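You operate a simulated robot arm through the tools that you are given. There is no shell and no other tool. Be economical: measure what you need, move in short steps, check, and stop when the job is done.

The job below is to be done with a simulated two-armed robot. You get a single attempt, and the scene is never put back.

JOB
Wipe up the spill on the orange bench top with the wipe and put it back.

Only the result counts: the job must be done as asked and must still hold three seconds after the hand-in. Knocking over, shifting, dropping, spilling or breaking anything else fails it.

ROBOT AND FRAMES
Two 7-joint arms with two-finger parallel grippers on one trunk, on a base that drives. Base frame: it is fixed to the floor where the robot stands at the start and does not move with it; the origin is under the middle of the robot, x ahead of it, y to its left, z up. Readings come in mm, degrees, newtons and seconds.
The left shoulder is at the start at [70, 177, 1095], the right one opposite. Payload 3.43 kg a hand.
The TCP of each hand is the grasp point between the finger pads, 30 mm short of the fingertips. In the tool frame z runs along the fingers and y along their closing line. Largest opening 94 mm; finger width 28, thickness 10; the body of the gripper, 50 by 96 mm, starts 55 mm behind the TCP.
Orientation is that of the tool frame in the base frame, as a unit quaternion [x, y, z, w]. With the fingers straight down and closing along the base's y, the tool's x points along the base's -x, its y along +y and its z along -z.

CONTROLS
- The arms move only by the tool apply_moves. It takes "left_deltas", "right_deltas" or both (then of equal length, played together; a hand with none holds still); each is a list of rows, each an object of numbers (a shift or turn left out is 0, a gripper value left out holds the last): "wx", "wy", "wz": the turn, a rotation vector about the base's x, y, z in units of 60 degrees (1.0 is 60 degrees); "dx", "dy", "dz": the shift along the base's x, y, z in units of 100 mm (1.0 is 100 mm); "jaw": the finger opening in mm, from 0 to 94. In form: [{"wx": .., "wy": .., "wz": .., "dx": .., "dy": .., "dz": .., "jaw": ..}, ...]. A call has 1 to 10 rows; each row is the pose to reach, as a shift and turn from the pose commanded when the call began. A call with a number of a shift or a turn outside -1 to 1 is refused whole. Each row takes 0.2 s and may step no farther than 50 mm and 8.6 degrees from the row before; otherwise, or with a gripper value out of range, the whole call is refused. Where a pose cannot be reached the arm comes as near as it can. A force on the tool above 40 N (or 10 N above the force at the start of the call, whichever is more), or a blocked arm, ends the call early, and 0.2 s more pass. The fingers move at their own pace (about 153 mm/s each) and stop on an object; they squeeze with about 41 N. The grip force told is the motor's: it shows also when the fingers shut on nothing. Time passes only in rows, and 0.2 s behind the last, so rows that repeat a pose let the fingers close. The reply holds the time, the measured pose of the TCP, the force on the tool along the base axes, the opening and the grip force, in the units named above and with some noise, with the torque about the TCP (base axes, N m) and any sound that the robot's microphone picked up, and new pictures: "show" is both (left out), scene, wrist or none (wrist: the cameras of the hands that moved).
- Cameras (640 x 400 px; columns grow to the right, rows downward): "scene" is now at [126.9, 24.8, 1395.6]; the picture's right is [0.34, -0.94, 0.00], its down [-0.69, -0.25, -0.68] and it looks along [0.64, 0.23, -0.73] (base axes); focal length 277 px, centre (320, 200). "left" rides on the left gripper at [76, -14, -102] in its tool frame; the picture's right is [0.18, 0.98, 0.00], its down [-0.75, 0.14, -0.64] and it looks along [-0.63, 0.12, 0.77] (tool axes); focal length 243 px, centre (320, 200). "right" rides on the right gripper at [76, 14, -102] in its tool frame; the picture's right is [-0.18, 0.98, 0.00], its down [-0.75, -0.14, -0.64] and it looks along [-0.63, -0.12, 0.77] (tool axes); focal length 243 px, centre (320, 200). There is no depth. A picture from a camera that has moved, and an enlarged one, comes with that camera's place and axes in the base frame and with its lens.
- lift_body(by): slides the trunk up (or, below 0, down) by that many mm; the arms and the scene camera ride with it, the base frame stays. It gives what a move gives, with no picture.
- base_move(legs): drives the robot by 1 to 6 legs, each [ahead, turn to the left] in mm and degrees, along the robot's own axes; the way and the turn of a leg run together, so that a leg with both is an arc; at most 1500 mm and 180 degrees a leg. The arms and the cameras ride along, it lands a little off, and it stops where it bumps. It gives what a move gives, and a new picture of the scene camera.
- aim_head(pan, tilt): turns the head with the scene camera to pan (to the left, within 86 degrees either way) and tilt (down, from -29 to 69), counted from straight ahead of the robot. It gives what a move gives, and a new picture of the scene camera.
- enlarge(camera, box): a new picture of the part [left, top, right, bottom] of that camera's present view, enlarged. The clock stands still meanwhile.
- hand_in(): hands the job in; it is judged then, once.

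Work in short steps. Places have to be worked out from the pictures, the camera data and where the tool is seen: move nearer, look again, correct. Check each grasp and each placing, and mend what went wrong. You have 120 turns and 260 pictures in all, those below and enlarged ones among them. Open the grippers and draw the arms clear of the work before you hand the job in, unless the task says otherwise; then end with one line.

The tools are called after ">>>" as name(argument=value, ...) on one line, values as JSON. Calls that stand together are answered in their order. apply_moves: Moves the arms, as the interface text tells. Its arguments: {"type":"object","properties":{"left_deltas":{"type":"array","items":{"type":"object","properties":{"wx":{"type":"number"},"wy":{"type":"number"},"wz":{"type":"number"},"dx":{"type":"number"},"dy":{"type":"number"},"dz":{"type":"number"},"jaw":{"type":"number"}}}},"right_deltas":{"type":"array","items":{"type":"object","properties":{"wx":{"type":"number"},"wy":{"type":"number"},"wz":{"type":"number"},"dx":{"type":"number"},"dy":{"type":"number"},"dz":{"type":"number"},"jaw":{"type":"number"}}}},"show":{"type":"string","enum":["both","scene","wrist","none"]}},"required":[]} The other tools are called the same way: lift_body (by) slides the trunk up or down; base_move (legs) drives the base; aim_head (pan, tilt) turns the head that bears the scene camera; enlarge (camera, box) takes an enlarged picture of a part of a camera's view; hand_in () hands the job in.

At the start:

```text
time: 0.0
left_tool_pos: [416.2, 424.6, 1107.9]
left_tool_rot: [0.0, 1.0, 0.0, 0.0]
left_contact_force: [0.4, 0.4, 0.6]
left_ft_torque: [-0.02, 0.03, 0.03]
left_gripper_width: 93.9
left_grasp_force: 0.1
right_tool_pos: [571.8, -16.5, 1111.9]
right_tool_rot: [0.0, 1.0, 0.0, 0.0]
right_contact_force: [-0.5, 0.2, 0.0]
right_ft_torque: [0.02, 0.05, 0.02]
right_gripper_width: 93.9
right_grasp_force: 0.1
trunk travel left (down, up): [-675.0, 165.0]
robot x, y, heading: [5.0, -5.0, 0.1]
head pan, tilt: [19.6, 47.0]
```

scene: 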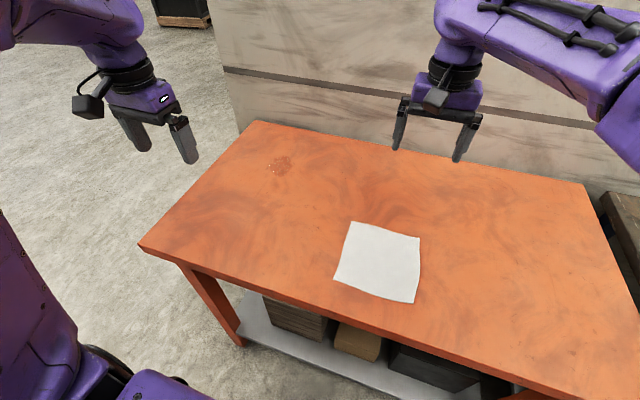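
right: 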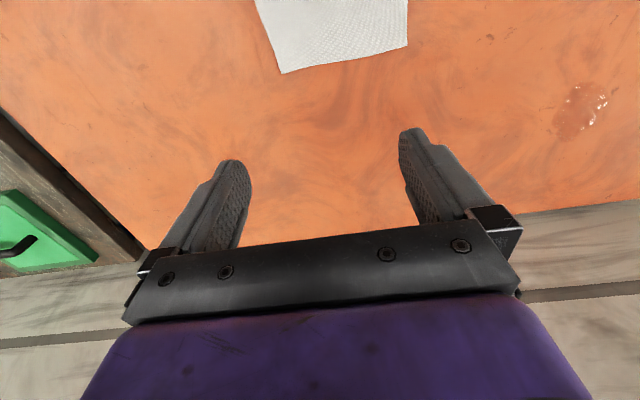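
left: 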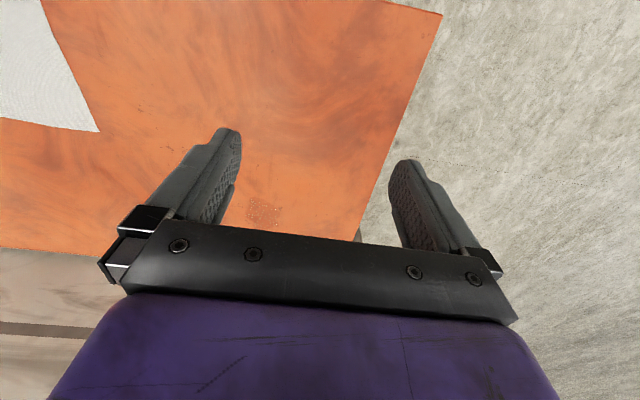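

The spill looks to be near (665, 340) and the wipe near (453, 7), with the bench top at z≈880. I'll look closer at both.

>>> enlarge(camera="scene", box=[310, 200, 450, 310])

>>> enlarge(camera="scene", box=[230, 130, 340, 200])

>>> enlarge(camera="right", box=[440, 0, 640, 200])

```text
3.64 times, centred on (380, 255) of scene
camera zoom: at [126.9, 24.8, 1395.6], right [0.34, -0.94, 0.0], down [-0.69, -0.25, -0.68], along [0.64, 0.23, -0.73], focal length 1008 px, centre (102, 0)
```

zoom: 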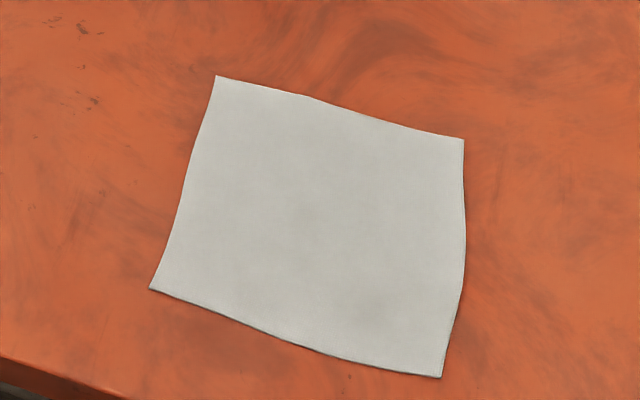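

```text
5.71 times, centred on (285, 165) of scene
camera zoom: at [126.9, 24.8, 1395.6], right [0.34, -0.94, 0.0], down [-0.69, -0.25, -0.68], along [0.64, 0.23, -0.73], focal length 1584 px, centre (520, 400)
```

zoom: 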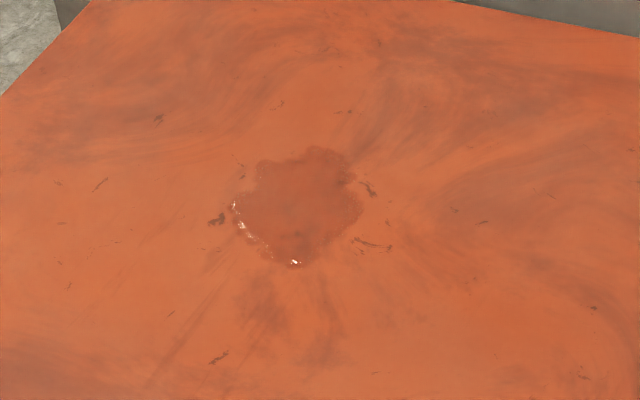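

```text
2.00 times, centred on (540, 100) of right
camera zoom: at [495.7, -1.0, 1213.5], right [0.18, 0.98, 0.0], down [0.75, -0.14, 0.64], along [0.63, -0.12, -0.77], focal length 485 px, centre (-120, 400)
```

zoom: 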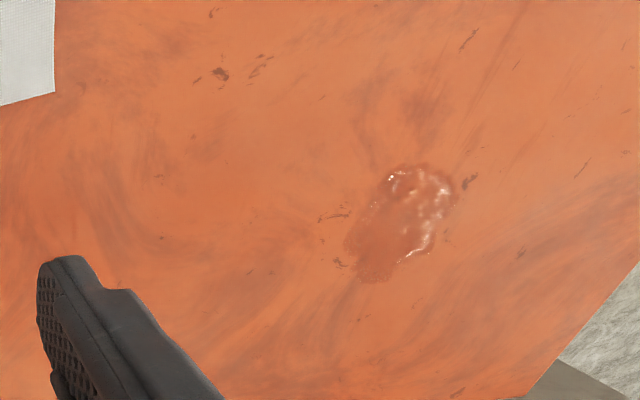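

Triangulating the spill from three cameras gives about (693, 356) with the top at z≈851. The wipe is a square of about 166 mm centred at (482, 12). I'll clear the right arm to the right and bring the left hand over.

>>> apply_moves(left_deltas=[{"dy": -0.45}, {"dy": -0.9}, {"dy": -1.0}], right_deltas=[{"dy": -0.45}, {"dy": -0.9}, {"dy": -1.0}], show="none")

>>> apply_moves(left_deltas=[{"dy": -0.45, "dz": -0.1}, {"dy": -0.9, "dz": -0.2}, {"dy": -1.0, "dz": -0.5}], right_deltas=[{"dy": -0.45}, {"dy": -0.9}, {"dy": -1.0}], show="none")

>>> apply_moves(left_deltas=[{"dy": -0.45, "dx": 0.1}, {"dy": -0.9, "dx": 0.2}, {"dy": -1.0, "dx": 0.5, "dz": -0.3}], right_deltas=[{"dy": -0.45}, {"dy": -0.9}, {"dy": -1.0}], show="both")

```text
time: 0.8
left_tool_pos: [419.7, 331.5, 1103.7]
left_tool_rot: [-0.004, 1.0, -0.012, -0.002]
left_contact_force: [0.0, 0.2, -0.2]
left_ft_torque: [-0.04, 0.0, -0.02]
left_gripper_width: 93.8
left_grasp_force: 0.1
left hand out of reach, approached as far as the arm can: row 3
right_tool_pos: [573.5, -114.1, 1111.9]
right_tool_rot: [-0.001, 1.0, 0.0, 0.0]
right_contact_force: [-0.3, -0.1, 0.3]
right_ft_torque: [-0.01, 0.02, 0.02]
right_gripper_width: 93.9
right_grasp_force: 0.0
trunk travel left (down, up): [-675.0, 165.0]
robot x, y, heading: [0.5, 1.2, 0.1]
head pan, tilt: [19.6, 47.0]
```

```text
time: 1.6
left_tool_pos: [444.4, 238.2, 1046.7]
left_tool_rot: [-0.004, 1.0, -0.011, -0.002]
left_contact_force: [-0.6, 0.1, -0.3]
left_ft_torque: [0.02, 0.01, 0.01]
left_gripper_width: 94.2
left_grasp_force: 0.0
left hand out of reach, approached as far as the arm can: row 1, 2, 3
right_tool_pos: [570.8, -216.9, 1111.7]
right_tool_rot: [0.0, 1.0, 0.0, 0.001]
right_contact_force: [-0.5, 0.8, -0.3]
right_ft_torque: [0.0, 0.01, -0.01]
right_gripper_width: 93.9
right_grasp_force: 0.0
trunk travel left (down, up): [-675.0, 165.0]
robot x, y, heading: [0.1, -0.4, 0.1]
head pan, tilt: [19.6, 47.0]
```

```text
time: 2.4
left_tool_pos: [496.8, 137.3, 1018.7]
left_tool_rot: [0.0, 1.0, -0.001, 0.0]
left_contact_force: [0.0, 0.7, -0.8]
left_ft_torque: [-0.02, 0.06, 0.01]
left_gripper_width: 94.0
left_grasp_force: 0.1
right_tool_pos: [574.2, -315.9, 1109.7]
right_tool_rot: [0.001, 1.0, 0.0, -0.001]
right_contact_force: [0.4, 0.5, -0.3]
right_ft_torque: [-0.04, 0.04, 0.03]
right_gripper_width: 94.1
right_grasp_force: 0.1
trunk travel left (down, up): [-675.0, 165.0]
robot x, y, heading: [-0.9, 0.8, 0.1]
head pan, tilt: [19.6, 47.0]
camera scene: at [130.8, 27.2, 1395.1], right [0.34, -0.94, 0.0], down [-0.69, -0.25, -0.68], along [0.64, 0.23, -0.73], focal length 277 px, centre (320, 200)
camera right: at [499.2, -300.7, 1211.3], right [0.18, 0.98, 0.0], down [0.76, -0.14, 0.64], along [0.63, -0.12, -0.77], focal length 243 px, centre (320, 200)
camera left: at [418.4, 121.8, 1120.4], right [-0.18, 0.98, 0.0], down [0.75, 0.14, 0.64], along [0.63, 0.12, -0.77], focal length 243 px, centre (320, 200)
```

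scene: 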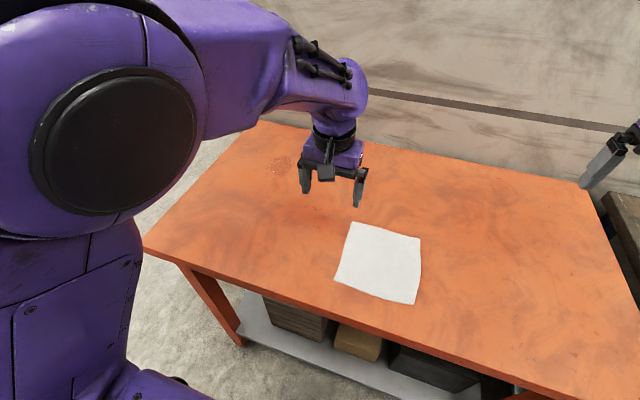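
right: 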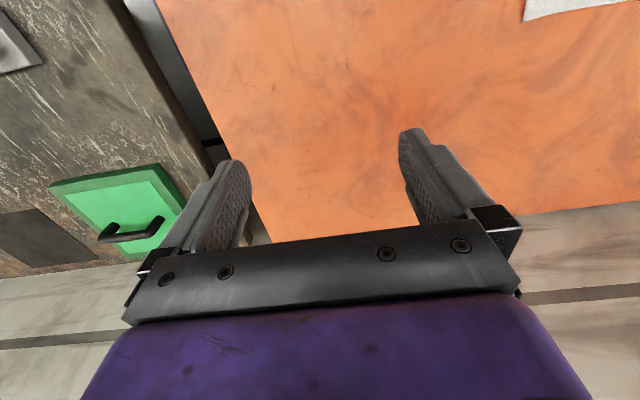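
left: 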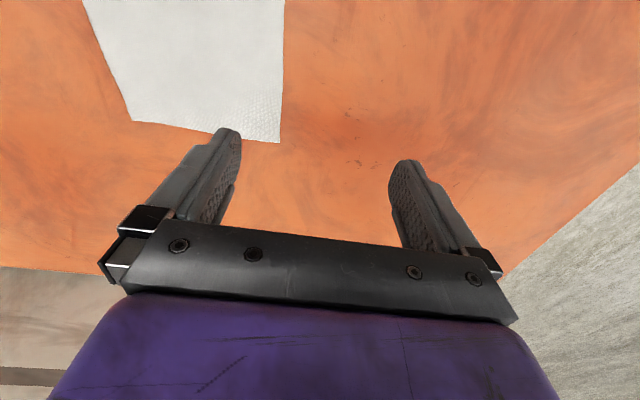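

The left hand's view puts the wipe's far-left corner at (560, 100), which matches. Next I move above the wipe's middle.

>>> apply_moves(left_deltas=[{"dy": -0.45, "dz": -0.1}, {"dy": -0.9, "dz": -0.3}, {"dy": -1.0, "dz": -0.6}], show="none")

>>> apply_moves(left_deltas=[{"dy": -0.2, "dx": -0.1, "dz": -0.1}, {"dy": -0.2, "dx": -0.1, "dz": -0.4}], show="both")

```text
time: 3.2
left_tool_pos: [497.4, 32.5, 967.5]
left_tool_rot: [-0.002, 1.0, -0.009, 0.007]
left_contact_force: [0.1, 0.4, -0.3]
left_ft_torque: [0.01, 0.01, -0.01]
left_gripper_width: 93.9
left_grasp_force: 0.0
right_tool_pos: [570.8, -316.9, 1111.3]
right_tool_rot: [0.0, 1.0, -0.001, 0.0]
right_contact_force: [0.7, 0.2, -0.4]
right_ft_torque: [0.02, 0.02, 0.01]
right_gripper_width: 93.9
right_grasp_force: 0.0
trunk travel left (down, up): [-675.0, 165.0]
robot x, y, heading: [-1.0, -1.2, -0.1]
head pan, tilt: [19.6, 47.0]
```

```text
time: 3.8
left_tool_pos: [495.2, 17.2, 937.7]
left_tool_rot: [-0.014, 0.999, -0.027, 0.009]
left_contact_force: [0.1, -0.1, -0.1]
left_ft_torque: [-0.01, 0.03, 0.0]
left_gripper_width: 94.4
left_grasp_force: 0.1
right_tool_pos: [572.9, -317.6, 1110.3]
right_tool_rot: [0.0, 1.0, 0.0, -0.001]
right_contact_force: [-0.3, -0.5, 0.2]
right_ft_torque: [-0.01, 0.0, -0.01]
right_gripper_width: 94.1
right_grasp_force: 0.1
trunk travel left (down, up): [-675.0, 165.0]
robot x, y, heading: [-0.9, -1.5, 0.0]
head pan, tilt: [19.6, 47.0]
camera scene: at [127.9, 25.2, 1395.5], right [0.34, -0.94, 0.0], down [-0.69, -0.25, -0.68], along [0.64, 0.23, -0.73], focal length 277 px, centre (320, 200)
camera left: at [415.9, 6.5, 1038.4], right [-0.21, 0.98, -0.06], down [0.74, 0.2, 0.65], along [0.64, 0.09, -0.76], focal length 243 px, centre (320, 200)
```

scene: 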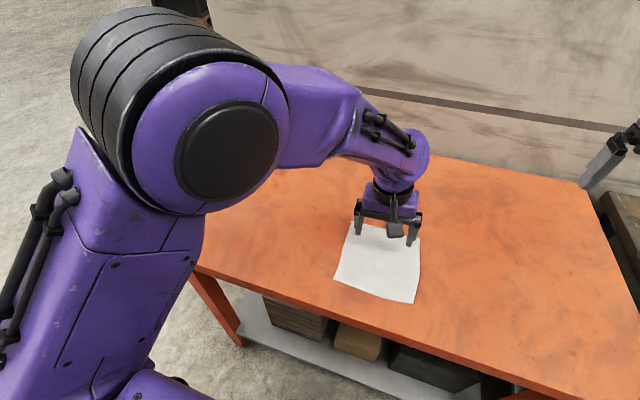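
left: 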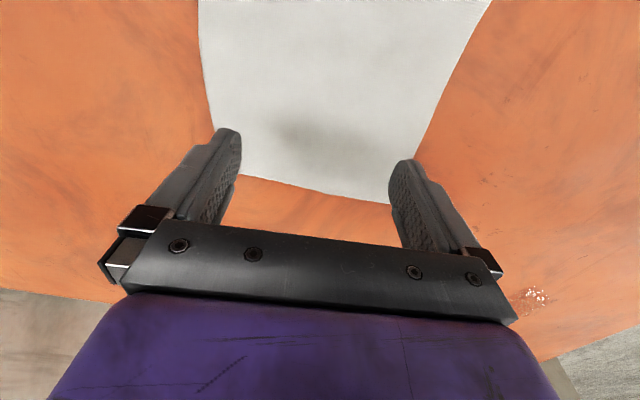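

The hand is over the wipe, tilted about 3° with the +y finger low. I level it, set the jaw to 60 and go down.

>>> apply_moves(left_deltas=[{"dz": -0.15, "wx": 0.05, "jaw": 60}, {"dz": -0.3, "wx": 0.05}, {"dz": -0.42, "wx": 0.05}], show="wrist")

```text
time: 4.6
left_tool_pos: [499.7, 22.9, 896.3]
left_tool_rot: [-0.026, 1.0, -0.009, 0.002]
left_contact_force: [-1.0, -0.4, 0.3]
left_ft_torque: [0.04, 0.03, -0.02]
left_gripper_width: 60.1
left_grasp_force: 0.1
right_tool_pos: [571.2, -317.2, 1110.5]
right_tool_rot: [0.0, 1.0, 0.0, 0.0]
right_contact_force: [0.0, 0.3, 0.1]
right_ft_torque: [-0.01, -0.03, 0.01]
right_gripper_width: 94.0
right_grasp_force: 0.0
trunk travel left (down, up): [-675.0, 165.0]
robot x, y, heading: [3.6, 2.8, -0.1]
head pan, tilt: [19.6, 47.0]
camera left: at [421.7, 6.0, 997.9], right [-0.24, 0.97, -0.02], down [0.74, 0.19, 0.64], along [0.63, 0.14, -0.77], focal length 243 px, centre (320, 200)
```

left: 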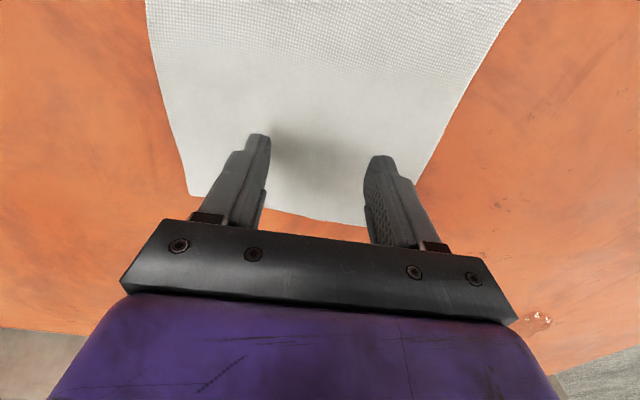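

The hand is level now at z 896. I keep going down to contact in small steps.

>>> apply_moves(left_deltas=[{"dz": -0.08}, {"dz": -0.12}, {"dz": -0.15}, {"dz": -0.17}], show="none")

```text
time: 5.7
left_tool_pos: [502.1, 24.3, 882.7]
left_tool_rot: [-0.029, 1.0, -0.008, 0.008]
left_contact_force: [-2.9, 0.2, 23.3]
left_ft_torque: [0.84, 0.34, 0.09]
left_gripper_width: 59.4
left_grasp_force: 0.2
right_tool_pos: [571.2, -318.0, 1111.2]
right_tool_rot: [0.0, 1.0, 0.0, 0.0]
right_contact_force: [-0.1, 0.4, -0.3]
right_ft_torque: [0.01, 0.02, 0.0]
right_gripper_width: 94.1
right_grasp_force: 0.1
trunk travel left (down, up): [-675.0, 165.0]
robot x, y, heading: [-1.1, 3.0, -0.1]
head pan, tilt: [19.6, 47.0]
stopped in row 4 (left hand): the force on the tool passed its limit (the readings are from after the stop); the commanded pose is now the measured one
```

Contact at z≈882.7 with 23 N. Closing the fingers should gather a fold of the wipe.

>>> apply_moves(left_deltas=[{"jaw": 40}, {"jaw": 10}, {"jaw": 0}, {"jaw": 0}], show="both")

```text
time: 6.7
left_tool_pos: [499.8, 22.6, 880.9]
left_tool_rot: [-0.029, 1.0, -0.009, 0.008]
left_contact_force: [1.7, 0.0, 22.0]
left_ft_torque: [0.12, 0.16, -0.02]
left_gripper_width: 1.2
left_grasp_force: 36.3
right_tool_pos: [569.3, -318.3, 1112.4]
right_tool_rot: [0.0, 1.0, 0.0, 0.001]
right_contact_force: [-0.4, 0.3, 0.4]
right_ft_torque: [0.01, 0.01, 0.0]
right_gripper_width: 94.3
right_grasp_force: 0.0
trunk travel left (down, up): [-675.0, 165.0]
robot x, y, heading: [0.3, 2.3, -0.1]
head pan, tilt: [19.6, 47.0]
camera scene: at [124.3, 24.1, 1395.9], right [0.34, -0.94, 0.0], down [-0.69, -0.25, -0.68], along [0.64, 0.23, -0.73], focal length 277 px, centre (320, 200)
camera left: at [421.8, 6.2, 982.3], right [-0.24, 0.97, -0.02], down [0.73, 0.19, 0.65], along [0.64, 0.14, -0.76], focal length 243 px, centre (320, 200)
```

scene: 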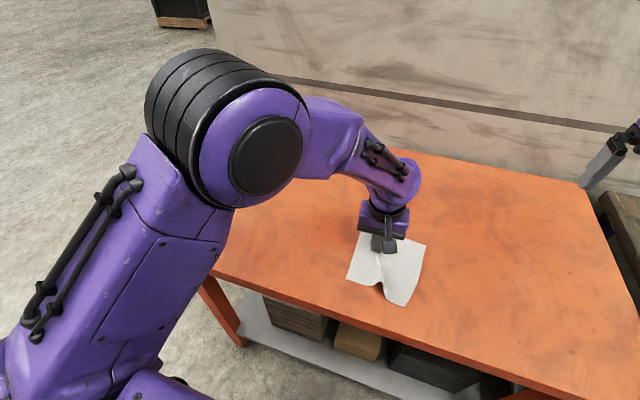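
left: 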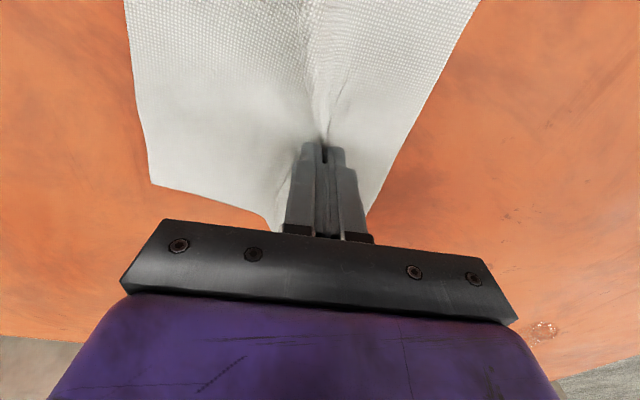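

The cloth folded and is pinched. I lift a little and drag it 100 mm toward the spill, then check.

>>> apply_moves(left_deltas=[{"dz": 0.15}, {"dz": 0.3}, {"dz": 0.35, "dx": 0.1, "dy": 0.2}, {"dz": 0.35, "dx": 0.25, "dy": 0.5}, {"dz": 0.35, "dx": 0.4, "dy": 0.8}, {"dz": 0.35, "dx": 0.5, "dy": 1.0}], show="both")

```text
time: 8.1
left_tool_pos: [552.7, 123.1, 914.5]
left_tool_rot: [-0.027, 1.0, -0.007, 0.006]
left_contact_force: [-0.4, -0.6, 0.9]
left_ft_torque: [0.03, 0.04, -0.01]
left_gripper_width: 1.4
left_grasp_force: 36.5
right_tool_pos: [571.5, -317.8, 1110.4]
right_tool_rot: [0.0, 1.0, 0.0, -0.001]
right_contact_force: [0.9, 0.4, 0.4]
right_ft_torque: [-0.01, 0.01, 0.02]
right_gripper_width: 93.7
right_grasp_force: 0.0
trunk travel left (down, up): [-675.0, 165.0]
robot x, y, heading: [1.5, 0.6, -0.0]
head pan, tilt: [19.6, 47.0]
camera scene: at [127.6, 25.3, 1395.5], right [0.34, -0.94, 0.0], down [-0.69, -0.25, -0.68], along [0.64, 0.23, -0.73], focal length 277 px, centre (320, 200)
camera left: at [473.3, 106.0, 1015.1], right [-0.24, 0.97, -0.02], down [0.74, 0.19, 0.65], along [0.63, 0.14, -0.76], focal length 243 px, centre (320, 200)
```

scene: 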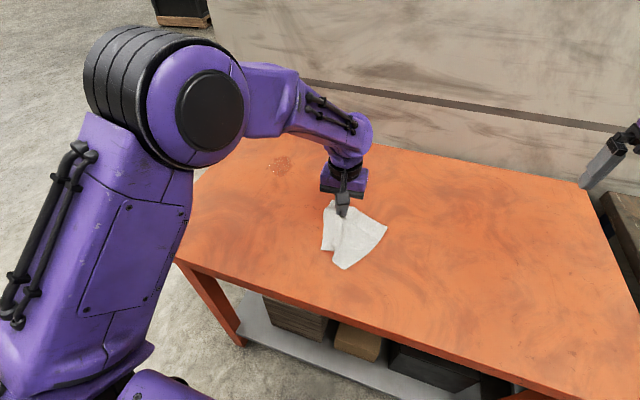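
left: 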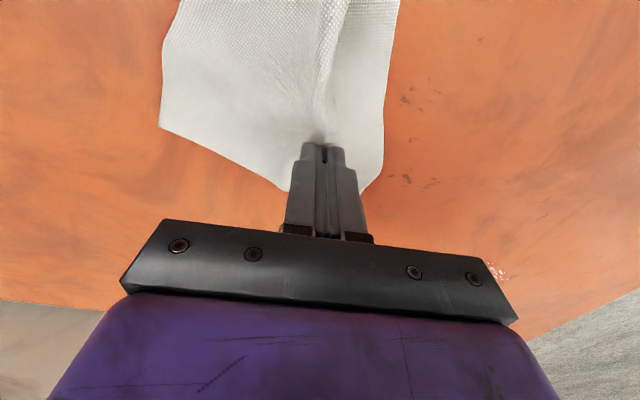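

The grip holds well. I carry on toward the spill.

>>> apply_moves(left_deltas=[{"dx": 0.2, "dy": 0.35}, {"dx": 0.4, "dy": 0.7}, {"dx": 0.55, "dy": 1.0}], show="none")

>>> apply_moves(left_deltas=[{"dx": 0.2, "dy": 0.3}, {"dx": 0.35, "dy": 0.6}, {"dx": 0.5, "dy": 0.9}], show="both")

```text
time: 8.9
left_tool_pos: [606.3, 225.0, 915.2]
left_tool_rot: [-0.027, 1.0, -0.006, 0.006]
left_contact_force: [0.1, 0.5, -0.9]
left_ft_torque: [-0.02, 0.03, 0.03]
left_gripper_width: 1.3
left_grasp_force: 36.5
right_tool_pos: [571.2, -316.1, 1111.2]
right_tool_rot: [0.0, 1.0, 0.0, 0.0]
right_contact_force: [0.4, 0.1, 0.5]
right_ft_torque: [-0.04, -0.01, 0.0]
right_gripper_width: 94.0
right_grasp_force: 0.0
trunk travel left (down, up): [-675.0, 165.0]
robot x, y, heading: [-0.8, -2.4, -0.1]
head pan, tilt: [19.6, 47.0]
```

```text
time: 9.7
left_tool_pos: [657.2, 315.2, 913.4]
left_tool_rot: [-0.027, 1.0, -0.007, 0.005]
left_contact_force: [0.4, 0.5, -0.4]
left_ft_torque: [-0.05, 0.0, 0.04]
left_gripper_width: 1.3
left_grasp_force: 36.3
right_tool_pos: [572.8, -316.6, 1110.0]
right_tool_rot: [0.0, 1.0, 0.0, 0.0]
right_contact_force: [0.2, 0.2, 0.5]
right_ft_torque: [0.01, 0.03, 0.0]
right_gripper_width: 94.0
right_grasp_force: 0.1
trunk travel left (down, up): [-675.0, 165.0]
robot x, y, heading: [-0.6, 3.1, 0.0]
head pan, tilt: [19.6, 47.0]
camera scene: at [127.6, 25.6, 1395.5], right [0.34, -0.94, 0.0], down [-0.69, -0.25, -0.68], along [0.64, 0.23, -0.73], focal length 277 px, centre (320, 200)
camera left: at [577.8, 297.6, 1013.9], right [-0.24, 0.97, -0.02], down [0.74, 0.19, 0.65], along [0.63, 0.14, -0.76], focal length 243 px, centre (320, 200)
```

scene: 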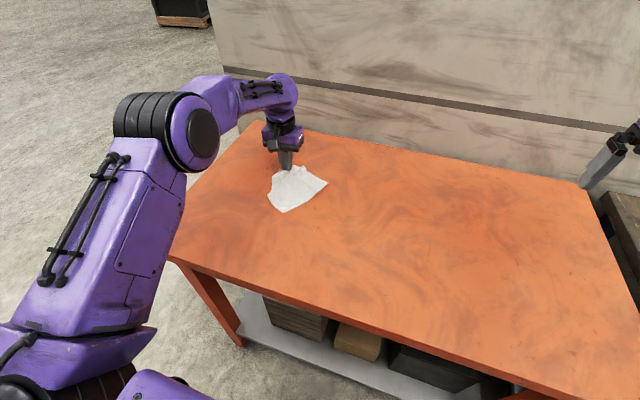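
left: 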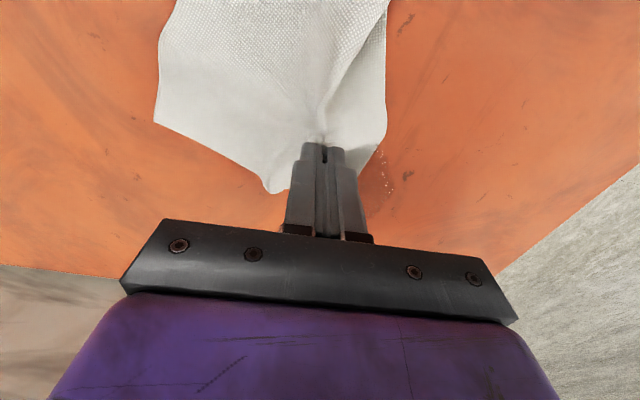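

The spill's glinting rim shows at about (670, 370). I continue across it, lower, so the cloth presses on it.

>>> apply_moves(left_deltas=[{"dx": 0.15, "dy": 0.2, "dz": -0.15}, {"dx": 0.35, "dy": 0.4, "dz": -0.25}, {"dx": 0.55, "dy": 0.6, "dz": -0.27}], show="both")

```text
time: 10.3
left_tool_pos: [682.9, 346.3, 882.9]
left_tool_rot: [-0.023, 1.0, -0.01, -0.009]
left_contact_force: [-2.8, -1.1, 8.9]
left_ft_torque: [-0.04, 0.21, 0.02]
left_gripper_width: 1.6
left_grasp_force: 36.1
left hand out of reach, approached as far as the arm can: row 3
right_tool_pos: [570.7, -317.6, 1112.1]
right_tool_rot: [0.001, 1.0, 0.001, 0.0]
right_contact_force: [-0.1, 0.7, 0.5]
right_ft_torque: [-0.01, -0.03, -0.03]
right_gripper_width: 94.0
right_grasp_force: 0.3
trunk travel left (down, up): [-675.0, 165.0]
robot x, y, heading: [-2.2, -4.3, 0.2]
head pan, tilt: [19.6, 47.0]
stopped in row 3 (left hand): the force on the tool passed its limit (the readings are from after the stop); the commanded pose is now the measured one
camera scene: at [125.4, 23.4, 1395.8], right [0.34, -0.94, 0.0], down [-0.69, -0.24, -0.68], along [0.64, 0.23, -0.73], focal length 277 px, centre (320, 200)
camera left: at [607.0, 330.3, 986.0], right [-0.23, 0.97, -0.02], down [0.76, 0.19, 0.63], along [0.61, 0.13, -0.78], focal length 243 px, centre (320, 200)
```

scene: 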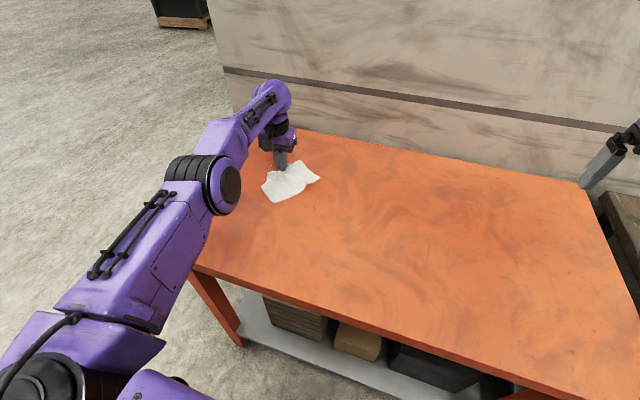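
left: 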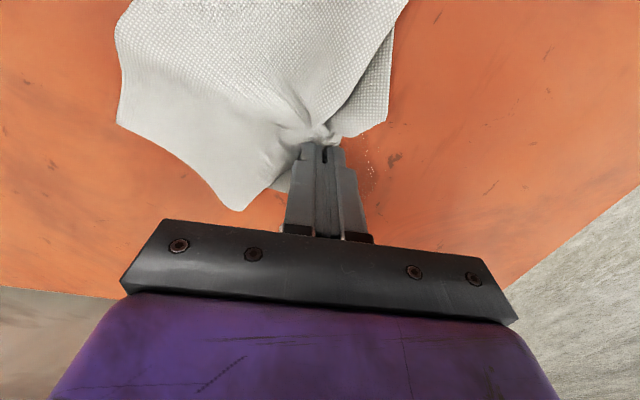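

The arm has run out of reach, and the spill needs about 60–80 mm more. I lift the hand and look down at the gap between base and bench before driving nearer.

>>> apply_moves(left_deltas=[{"dx": -0.1, "dz": 0.25}, {"dx": -0.15, "dz": 0.4}], show="none")

>>> aim_head(pan=0, tilt=69)

```text
time: 10.9
left_tool_pos: [669.4, 346.2, 920.5]
left_tool_rot: [-0.023, 1.0, -0.011, -0.01]
left_contact_force: [0.1, 0.3, 0.5]
left_ft_torque: [0.0, 0.02, -0.01]
left_gripper_width: 1.3
left_grasp_force: 35.7
right_tool_pos: [571.0, -318.4, 1110.3]
right_tool_rot: [0.0, 1.0, 0.0, 0.0]
right_contact_force: [-0.4, 0.1, -0.1]
right_ft_torque: [0.0, -0.03, 0.01]
right_gripper_width: 94.2
right_grasp_force: 0.0
trunk travel left (down, up): [-675.0, 165.0]
robot x, y, heading: [-1.5, 3.7, -0.1]
head pan, tilt: [19.6, 47.0]
```

```text
time: 11.8
left_tool_pos: [669.0, 345.5, 920.7]
left_tool_rot: [-0.022, 1.0, -0.012, -0.01]
left_contact_force: [0.5, -0.3, 0.0]
left_ft_torque: [-0.01, 0.0, 0.0]
left_gripper_width: 1.5
left_grasp_force: 36.4
right_tool_pos: [571.3, -317.1, 1111.1]
right_tool_rot: [0.0, 1.0, 0.0, -0.001]
right_contact_force: [0.3, 0.3, -0.5]
right_ft_torque: [-0.01, 0.0, 0.02]
right_gripper_width: 94.0
right_grasp_force: 0.0
trunk travel left (down, up): [-675.0, 165.0]
robot x, y, heading: [4.3, 1.3, 0.2]
head pan, tilt: [0.0, 68.8]
camera scene: at [108.1, -2.1, 1369.5], right [0.0, -1.0, 0.0], down [-0.93, 0.0, -0.36], along [0.36, 0.0, -0.93], focal length 277 px, centre (320, 200)
```

scene: 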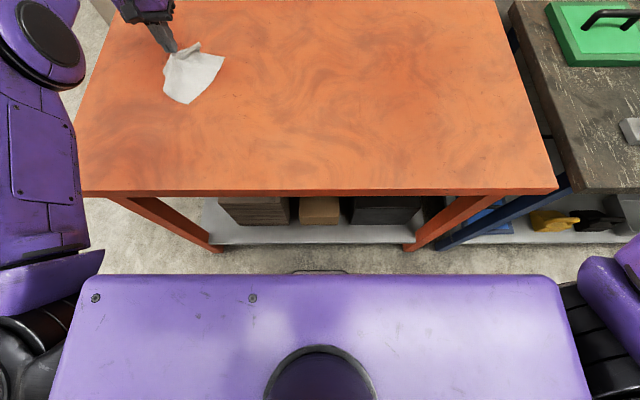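

The bench edge is at x≈326 and the legs and shelf are at x≈360. The base front is at about 240, so driving 80 mm ahead is safe.

>>> base_move(legs=[[75, 0]])

>>> aim_head(pan=25, tilt=47)

```text
time: 12.8
left_tool_pos: [738.3, 347.5, 928.6]
left_tool_rot: [-0.023, 1.0, -0.012, -0.005]
left_contact_force: [-0.4, 0.5, 1.1]
left_ft_torque: [0.01, -0.02, 0.0]
left_gripper_width: 1.4
left_grasp_force: 36.2
right_tool_pos: [637.9, -318.2, 1116.7]
right_tool_rot: [-0.001, 1.0, 0.0, 0.006]
right_contact_force: [-0.8, 0.5, 1.0]
right_ft_torque: [0.0, -0.08, 0.01]
right_gripper_width: 94.0
right_grasp_force: 0.0
trunk travel left (down, up): [-675.0, 165.0]
robot x, y, heading: [78.8, -1.4, 0.0]
head pan, tilt: [0.0, 68.8]
camera scene: at [172.2, -2.3, 1370.5], right [0.0, -1.0, 0.0], down [-0.93, 0.0, -0.37], along [0.37, 0.0, -0.93], focal length 277 px, centre (320, 200)
```

scene: 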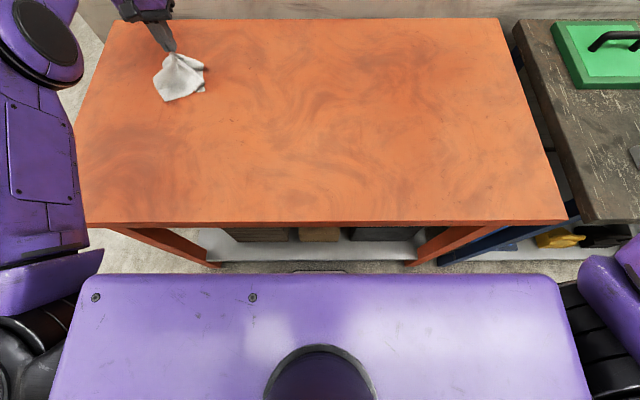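

```text
time: 13.7
left_tool_pos: [744.0, 346.6, 921.6]
left_tool_rot: [-0.023, 1.0, -0.012, -0.009]
left_contact_force: [-0.3, 0.0, -0.3]
left_ft_torque: [0.01, -0.01, 0.0]
left_gripper_width: 1.6
left_grasp_force: 36.4
right_tool_pos: [646.7, -317.6, 1111.9]
right_tool_rot: [0.001, 1.0, 0.0, -0.001]
right_contact_force: [-1.0, -0.3, 0.0]
right_ft_torque: [0.01, 0.02, -0.01]
right_gripper_width: 94.0
right_grasp_force: 0.1
trunk travel left (down, up): [-675.0, 165.0]
robot x, y, heading: [74.6, 0.7, 0.0]
head pan, tilt: [25.0, 47.0]
camera scene: at [199.7, 31.4, 1395.4], right [0.42, -0.91, 0.0], down [-0.66, -0.31, -0.68], along [0.62, 0.29, -0.73], focal length 277 px, centre (320, 200)
```

scene: 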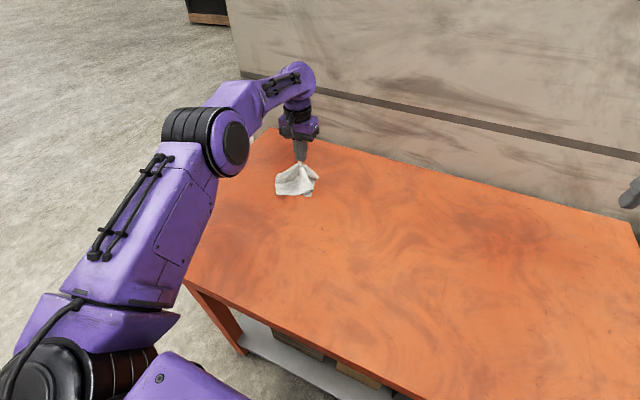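

The cloth now lies over the spill. I lower to the table and make wiping strokes around (693, 356).

>>> apply_moves(left_deltas=[{"dx": -0.1, "dz": -0.2}, {"dx": -0.2, "dz": -0.34}, {"dx": -0.5, "dz": -0.35}, {"dx": -0.8, "dz": -0.35}, {"dx": -0.8, "dy": 0.3, "dz": -0.35}, {"dx": -0.5, "dy": 0.3, "dz": -0.35}, {"dx": -0.2, "dy": 0.3, "dz": -0.35}, {"dx": -0.1, "dy": 0.3, "dz": -0.35}, {"dx": -0.1, "dy": -0.1, "dz": -0.35}], show="both")

```text
time: 15.7
left_tool_pos: [734.7, 335.5, 887.3]
left_tool_rot: [-0.023, 1.0, -0.011, -0.008]
left_contact_force: [-0.8, 0.6, 0.1]
left_ft_torque: [0.02, 0.0, -0.02]
left_gripper_width: 1.5
left_grasp_force: 36.5
right_tool_pos: [645.9, -320.8, 1110.6]
right_tool_rot: [0.001, 1.0, 0.002, 0.001]
right_contact_force: [-0.4, 0.2, 0.1]
right_ft_torque: [0.05, 0.01, 0.01]
right_gripper_width: 93.9
right_grasp_force: 0.0
trunk travel left (down, up): [-675.0, 165.0]
robot x, y, heading: [77.6, -0.2, 0.1]
head pan, tilt: [25.0, 47.0]
camera scene: at [198.9, 28.3, 1395.6], right [0.42, -0.91, 0.0], down [-0.66, -0.31, -0.68], along [0.62, 0.29, -0.73], focal length 277 px, centre (320, 200)
camera left: at [658.5, 320.0, 991.1], right [-0.23, 0.97, -0.02], down [0.76, 0.19, 0.63], along [0.61, 0.13, -0.78], focal length 243 px, centre (320, 200)
```

scene: 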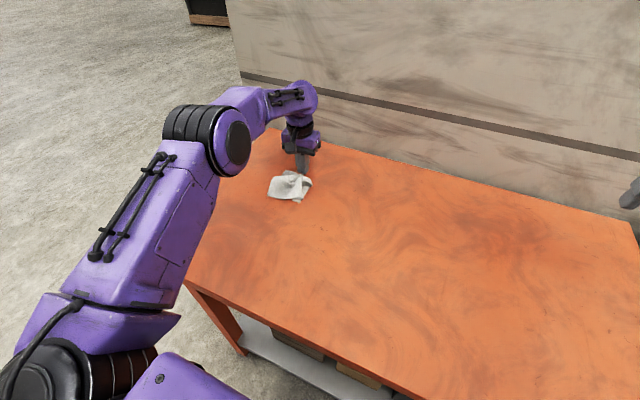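
left: 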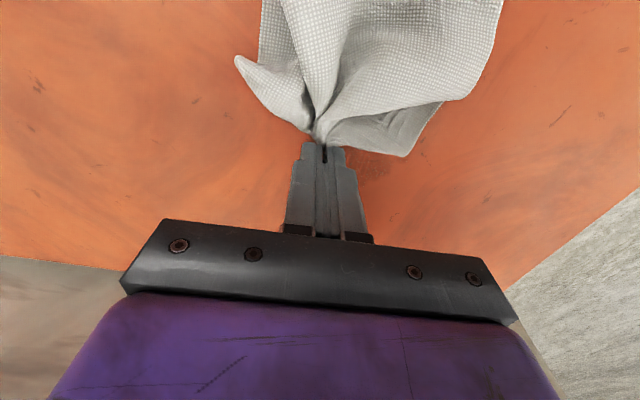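

There may be a leftover patch near (738, 371), so I zoom in on it.

>>> enlarge(camera="left", box=[330, 100, 490, 230])

>>> enlarge(camera="scene", box=[230, 130, 350, 220])

```text
3.08 times, centred on (410, 165) of left
camera zoom: at [658.5, 320.0, 991.1], right [-0.23, 0.97, -0.02], down [0.76, 0.19, 0.63], along [0.61, 0.13, -0.78], focal length 746 px, centre (43, 308)
```

zoom: 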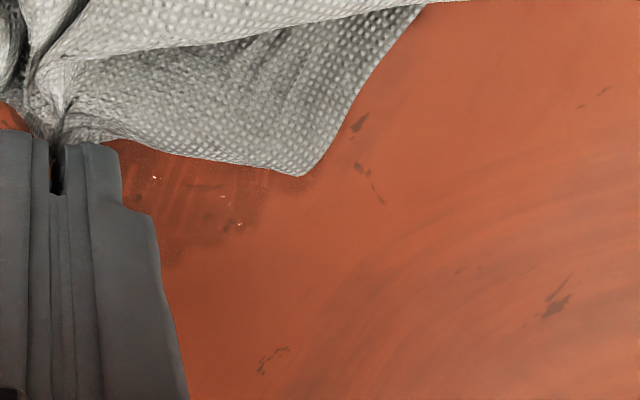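

```text
4.44 times, centred on (290, 175) of scene
camera zoom: at [198.9, 28.3, 1395.6], right [0.42, -0.91, 0.0], down [-0.66, -0.31, -0.68], along [0.62, 0.29, -0.73], focal length 1232 px, centre (453, 311)
```

zoom: 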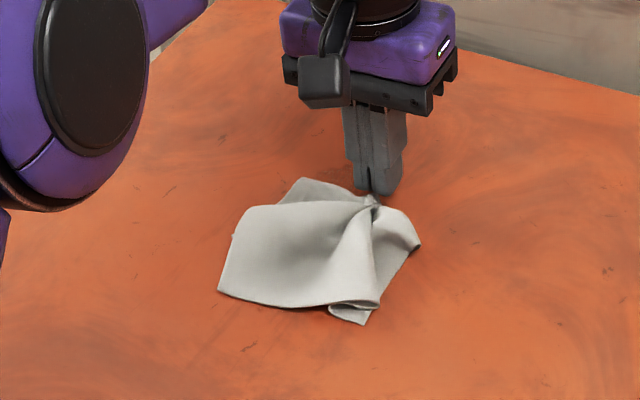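

Some residue remains around (735, 360). I make more strokes, pushing farther out and sideways.

>>> apply_moves(left_deltas=[{"dx": 0.1, "dy": 0.2, "dz": 0.05}, {"dx": 0.2, "dy": 0.4, "dz": 0.05}, {"dx": 0.3, "dy": 0.6, "dz": 0.0}, {"dx": 0.3, "dy": 0.3, "dz": -0.03}, {"dx": 0.3, "dy": 0.0, "dz": -0.03}, {"dx": 0.0, "dy": 0.2, "dz": -0.03}, {"dx": -0.4, "dy": 0.2, "dz": -0.03}], show="both")

```text
time: 17.3
left_tool_pos: [754.3, 366.2, 883.6]
left_tool_rot: [-0.023, 1.0, -0.012, -0.01]
left_contact_force: [0.7, -0.4, 1.0]
left_ft_torque: [-0.01, -0.02, 0.0]
left_gripper_width: 1.4
left_grasp_force: 35.8
left hand out of reach, approached as far as the arm can: row 3, 4, 5, 6, 7
right_tool_pos: [646.7, -319.0, 1112.1]
right_tool_rot: [0.0, 1.0, 0.0, 0.002]
right_contact_force: [-0.1, 0.2, 0.1]
right_ft_torque: [0.01, 0.02, 0.01]
right_gripper_width: 93.9
right_grasp_force: 0.1
trunk travel left (down, up): [-675.0, 165.0]
robot x, y, heading: [74.0, -1.7, 0.1]
head pan, tilt: [25.0, 47.0]
camera scene: at [199.3, 30.9, 1395.5], right [0.42, -0.91, 0.0], down [-0.66, -0.31, -0.68], along [0.62, 0.29, -0.73], focal length 277 px, centre (320, 200)
camera left: at [678.2, 350.6, 986.5], right [-0.23, 0.97, -0.02], down [0.76, 0.19, 0.62], along [0.61, 0.13, -0.78], focal length 243 px, centre (320, 200)
```

scene: 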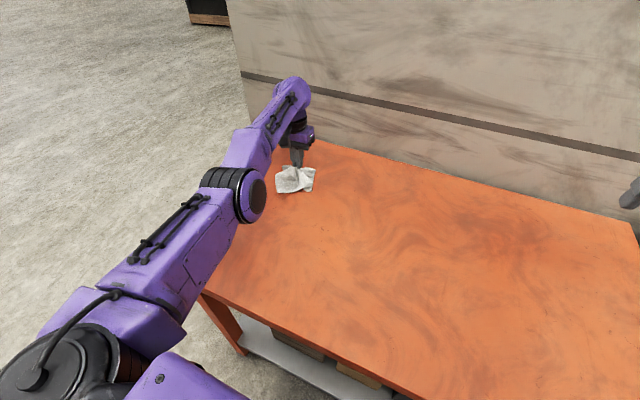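
left: 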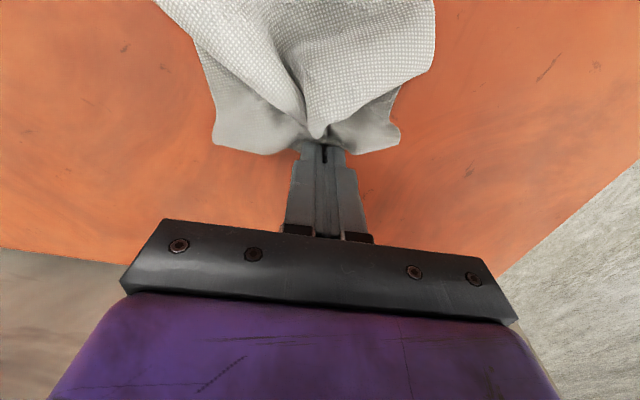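

At the limit of reach. I scrub within it in y and x, then draw the hand aside to inspect.

>>> apply_moves(left_deltas=[{"dx": -0.3}, {"dx": -0.6}, {"dx": -0.6, "dy": 0.35}, {"dx": -0.25, "dy": 0.25}, {"dx": -0.1, "dy": 0.0}, {"dx": -0.1, "dy": -0.4}, {"dx": -0.5, "dy": -0.4}, {"dx": -0.8, "dy": -0.2}, {"dx": -0.8, "dy": 0.2}, {"dx": -0.8, "dy": 0.5}], show="none")

>>> apply_moves(left_deltas=[{"dy": -0.3}, {"dx": 0.1, "dy": -0.7}, {"dx": 0.1, "dy": -1.0, "dz": 0.1}, {"dx": -0.2, "dy": -1.0, "dz": 0.5}, {"dx": -0.6, "dy": -1.0, "dz": 0.6}, {"dx": -1.0, "dy": -1.0, "dz": 0.7}], show="both")

```text
time: 19.5
left_tool_pos: [737.3, 429.4, 882.1]
left_tool_rot: [-0.022, 1.0, -0.011, -0.009]
left_contact_force: [1.2, -1.2, 6.8]
left_ft_torque: [-0.02, 0.02, 0.05]
left_gripper_width: 1.3
left_grasp_force: 36.0
left hand out of reach, approached as far as the arm can: row 1, 2, 3, 4, 5, 6, 7, 8, 9, 10
right_tool_pos: [644.9, -318.4, 1112.1]
right_tool_rot: [0.0, 1.0, 0.0, 0.001]
right_contact_force: [-0.2, 0.3, -0.8]
right_ft_torque: [0.0, -0.01, -0.01]
right_gripper_width: 94.0
right_grasp_force: 0.0
trunk travel left (down, up): [-675.0, 165.0]
robot x, y, heading: [78.5, -1.3, 0.3]
head pan, tilt: [25.0, 47.0]
```

```text
time: 20.9
left_tool_pos: [756.5, 347.8, 951.5]
left_tool_rot: [-0.023, 1.0, -0.011, -0.009]
left_contact_force: [0.5, 0.1, -0.2]
left_ft_torque: [0.0, 0.01, -0.02]
left_gripper_width: 1.3
left_grasp_force: 36.0
left hand out of reach, approached as far as the arm can: row 1, 2, 3, 4, 5, 6
right_tool_pos: [645.8, -316.4, 1112.6]
right_tool_rot: [0.001, 1.0, 0.0, 0.001]
right_contact_force: [0.1, 0.0, 0.9]
right_ft_torque: [0.0, -0.03, 0.01]
right_gripper_width: 94.0
right_grasp_force: 0.0
trunk travel left (down, up): [-675.0, 165.0]
robot x, y, heading: [75.4, 1.7, 0.1]
head pan, tilt: [25.0, 47.0]
camera scene: at [198.8, 31.3, 1395.6], right [0.42, -0.91, 0.0], down [-0.66, -0.31, -0.68], along [0.62, 0.29, -0.73], focal length 277 px, centre (320, 200)
camera left: at [680.1, 332.2, 1054.5], right [-0.23, 0.97, -0.02], down [0.76, 0.19, 0.62], along [0.61, 0.13, -0.78], focal length 243 px, centre (320, 200)
```

scene: 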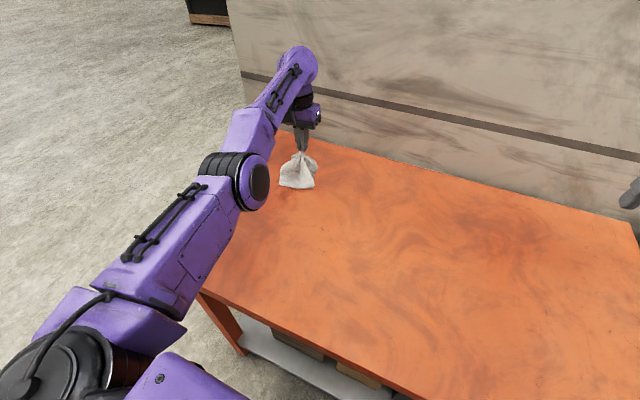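
left: 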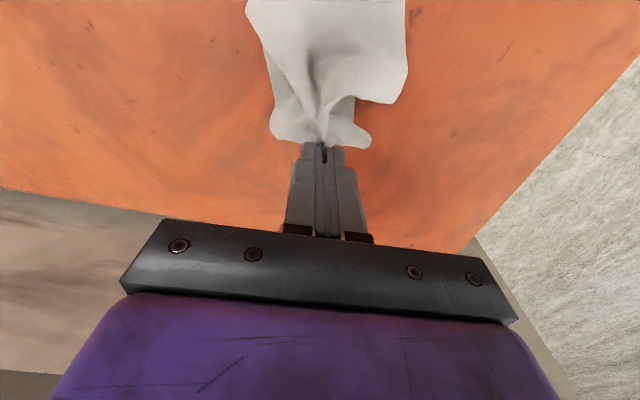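

The arm seems stuck stretched out at its singularity. I pull it back and see where it goes.

>>> apply_moves(left_deltas=[{"dx": -0.2}, {"dx": -0.4}, {"dx": -0.6}, {"dx": -0.8}], show="scene")

```text
time: 21.9
left_tool_pos: [753.5, 358.7, 956.2]
left_tool_rot: [-0.023, 1.0, -0.012, -0.009]
left_contact_force: [0.7, -0.5, 0.3]
left_ft_torque: [-0.01, 0.02, 0.03]
left_gripper_width: 1.5
left_grasp_force: 36.7
left hand out of reach, approached as far as the arm can: row 1, 2, 3, 4
right_tool_pos: [646.5, -317.3, 1110.7]
right_tool_rot: [0.0, 1.0, 0.0, 0.001]
right_contact_force: [0.1, 0.2, -0.2]
right_ft_torque: [0.01, -0.02, -0.03]
right_gripper_width: 94.1
right_grasp_force: 0.2
trunk travel left (down, up): [-675.0, 165.0]
robot x, y, heading: [76.6, 0.6, -0.2]
head pan, tilt: [25.0, 47.0]
camera scene: at [199.1, 31.6, 1395.5], right [0.42, -0.91, 0.0], down [-0.66, -0.31, -0.68], along [0.62, 0.29, -0.73], focal length 277 px, centre (320, 200)
```

scene: 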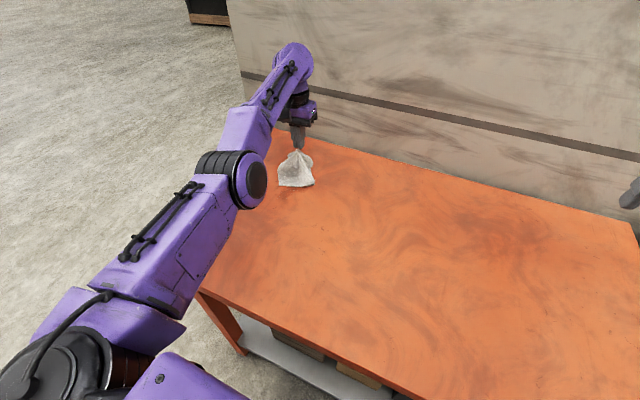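

The arm doesn't respond to radial commands. I try a sideways and upward move to break the stretched posture.

>>> apply_moves(left_deltas=[{"dy": -0.3, "dz": 0.2}, {"dy": -0.6, "dz": 0.4}, {"dy": -0.9, "dz": 0.6}, {"dy": -1.0, "dz": 0.8}, {"dy": -1.0, "dz": 0.8}], show="none")

```text
time: 23.1
left_tool_pos: [756.2, 257.2, 1036.1]
left_tool_rot: [-0.023, 1.0, -0.011, -0.009]
left_contact_force: [-0.1, 0.0, 0.1]
left_ft_torque: [-0.02, 0.0, 0.01]
left_gripper_width: 1.4
left_grasp_force: 36.2
right_tool_pos: [645.9, -316.5, 1110.0]
right_tool_rot: [-0.001, 1.0, 0.0, 0.0]
right_contact_force: [0.6, -0.1, 0.1]
right_ft_torque: [0.0, 0.0, 0.02]
right_gripper_width: 93.9
right_grasp_force: 0.0
trunk travel left (down, up): [-675.0, 165.0]
robot x, y, heading: [73.3, -0.7, -0.1]
head pan, tilt: [25.0, 47.0]
```

It responds again. I pull back toward the robot.

>>> apply_moves(left_deltas=[{"dx": -0.25, "dz": -0.1}, {"dx": -0.5, "dz": -0.2}, {"dx": -0.8, "dz": -0.2}, {"dx": -1.0, "dz": -0.2}], show="both")

```text
time: 24.1
left_tool_pos: [753.3, 260.5, 1029.8]
left_tool_rot: [-0.022, 1.0, -0.011, -0.01]
left_contact_force: [-0.2, -0.5, 0.2]
left_ft_torque: [0.0, -0.02, 0.01]
left_gripper_width: 1.4
left_grasp_force: 36.5
left hand out of reach, approached as far as the arm can: row 1, 2, 3, 4
right_tool_pos: [644.5, -317.2, 1111.5]
right_tool_rot: [-0.001, 1.0, 0.0, 0.0]
right_contact_force: [0.2, -0.3, 0.1]
right_ft_torque: [0.01, 0.0, 0.03]
right_gripper_width: 94.0
right_grasp_force: 0.1
trunk travel left (down, up): [-675.0, 165.0]
robot x, y, heading: [75.3, 2.0, -0.1]
head pan, tilt: [25.0, 47.0]
camera scene: at [199.2, 31.5, 1395.5], right [0.42, -0.91, 0.0], down [-0.66, -0.31, -0.68], along [0.62, 0.29, -0.73], focal length 277 px, centre (320, 200)
camera left: at [678.3, 244.5, 1133.6], right [-0.23, 0.97, -0.02], down [0.76, 0.19, 0.62], along [0.61, 0.13, -0.78], focal length 243 px, centre (320, 200)
```

scene: 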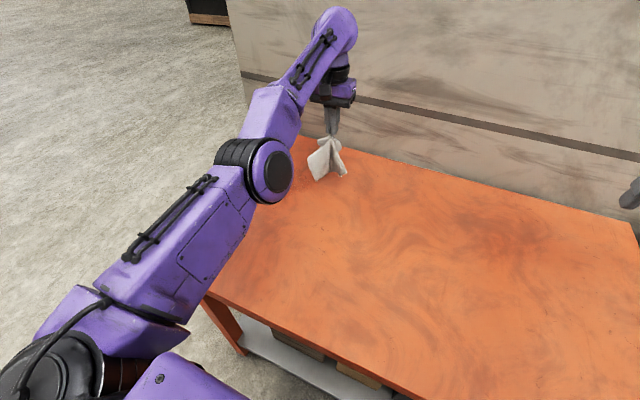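
left: 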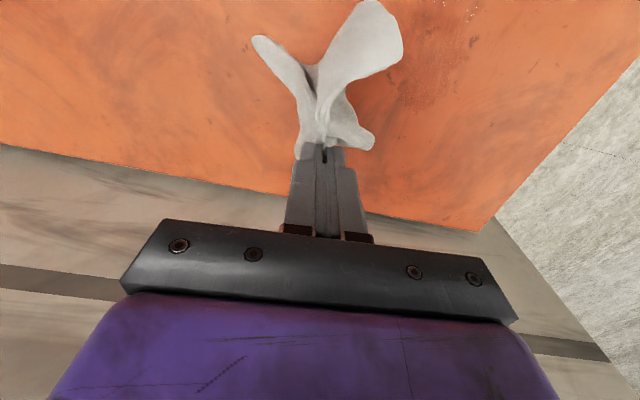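

A leftover patch of the spill is in view near (430, 85). The elbow seems to have crossed its straight point, so I stretch outward first and then pull back in with a tilt.

>>> apply_moves(left_deltas=[{"dx": 0.2}, {"dx": 0.4}, {"dx": 0.4, "dz": -0.3}, {"dx": 0.2, "dz": -0.5, "dy": -0.1}, {"dx": -0.1, "dz": -0.5, "dy": -0.3}, {"dx": -0.5, "dz": -0.5, "dy": -0.5}, {"dx": -0.8, "dz": -0.3, "dy": -0.8}], show="none")

>>> enlarge(camera="left", box=[340, 0, 540, 150])

```text
time: 25.7
left_tool_pos: [754.0, 172.1, 1010.6]
left_tool_rot: [-0.024, 1.0, -0.01, -0.01]
left_contact_force: [0.4, -0.2, 0.7]
left_ft_torque: [0.05, -0.03, 0.02]
left_gripper_width: 1.5
left_grasp_force: 36.3
left hand out of reach, approached as far as the arm can: row 1, 2, 3, 4, 5, 6, 7
right_tool_pos: [645.0, -319.1, 1111.8]
right_tool_rot: [-0.001, 1.0, 0.0, 0.001]
right_contact_force: [0.5, 0.3, 0.4]
right_ft_torque: [0.04, 0.0, -0.01]
right_gripper_width: 94.0
right_grasp_force: 0.0
trunk travel left (down, up): [-675.0, 165.0]
robot x, y, heading: [76.5, -1.6, 0.1]
head pan, tilt: [25.0, 47.0]
```

```text
2.67 times, centred on (440, 75) of left
camera zoom: at [677.5, 155.1, 1114.8], right [-0.23, 0.97, -0.02], down [0.76, 0.19, 0.62], along [0.61, 0.13, -0.78], focal length 647 px, centre (0, 533)
```

zoom: 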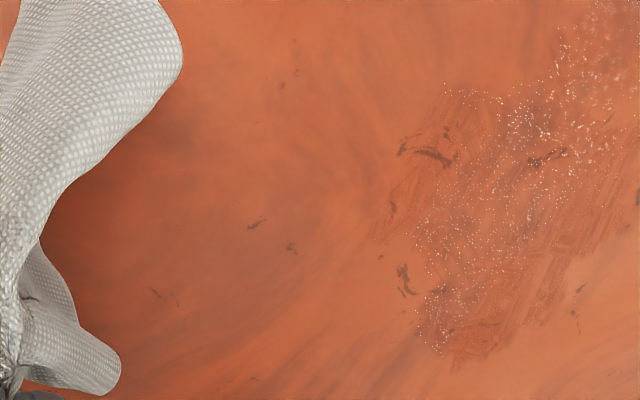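

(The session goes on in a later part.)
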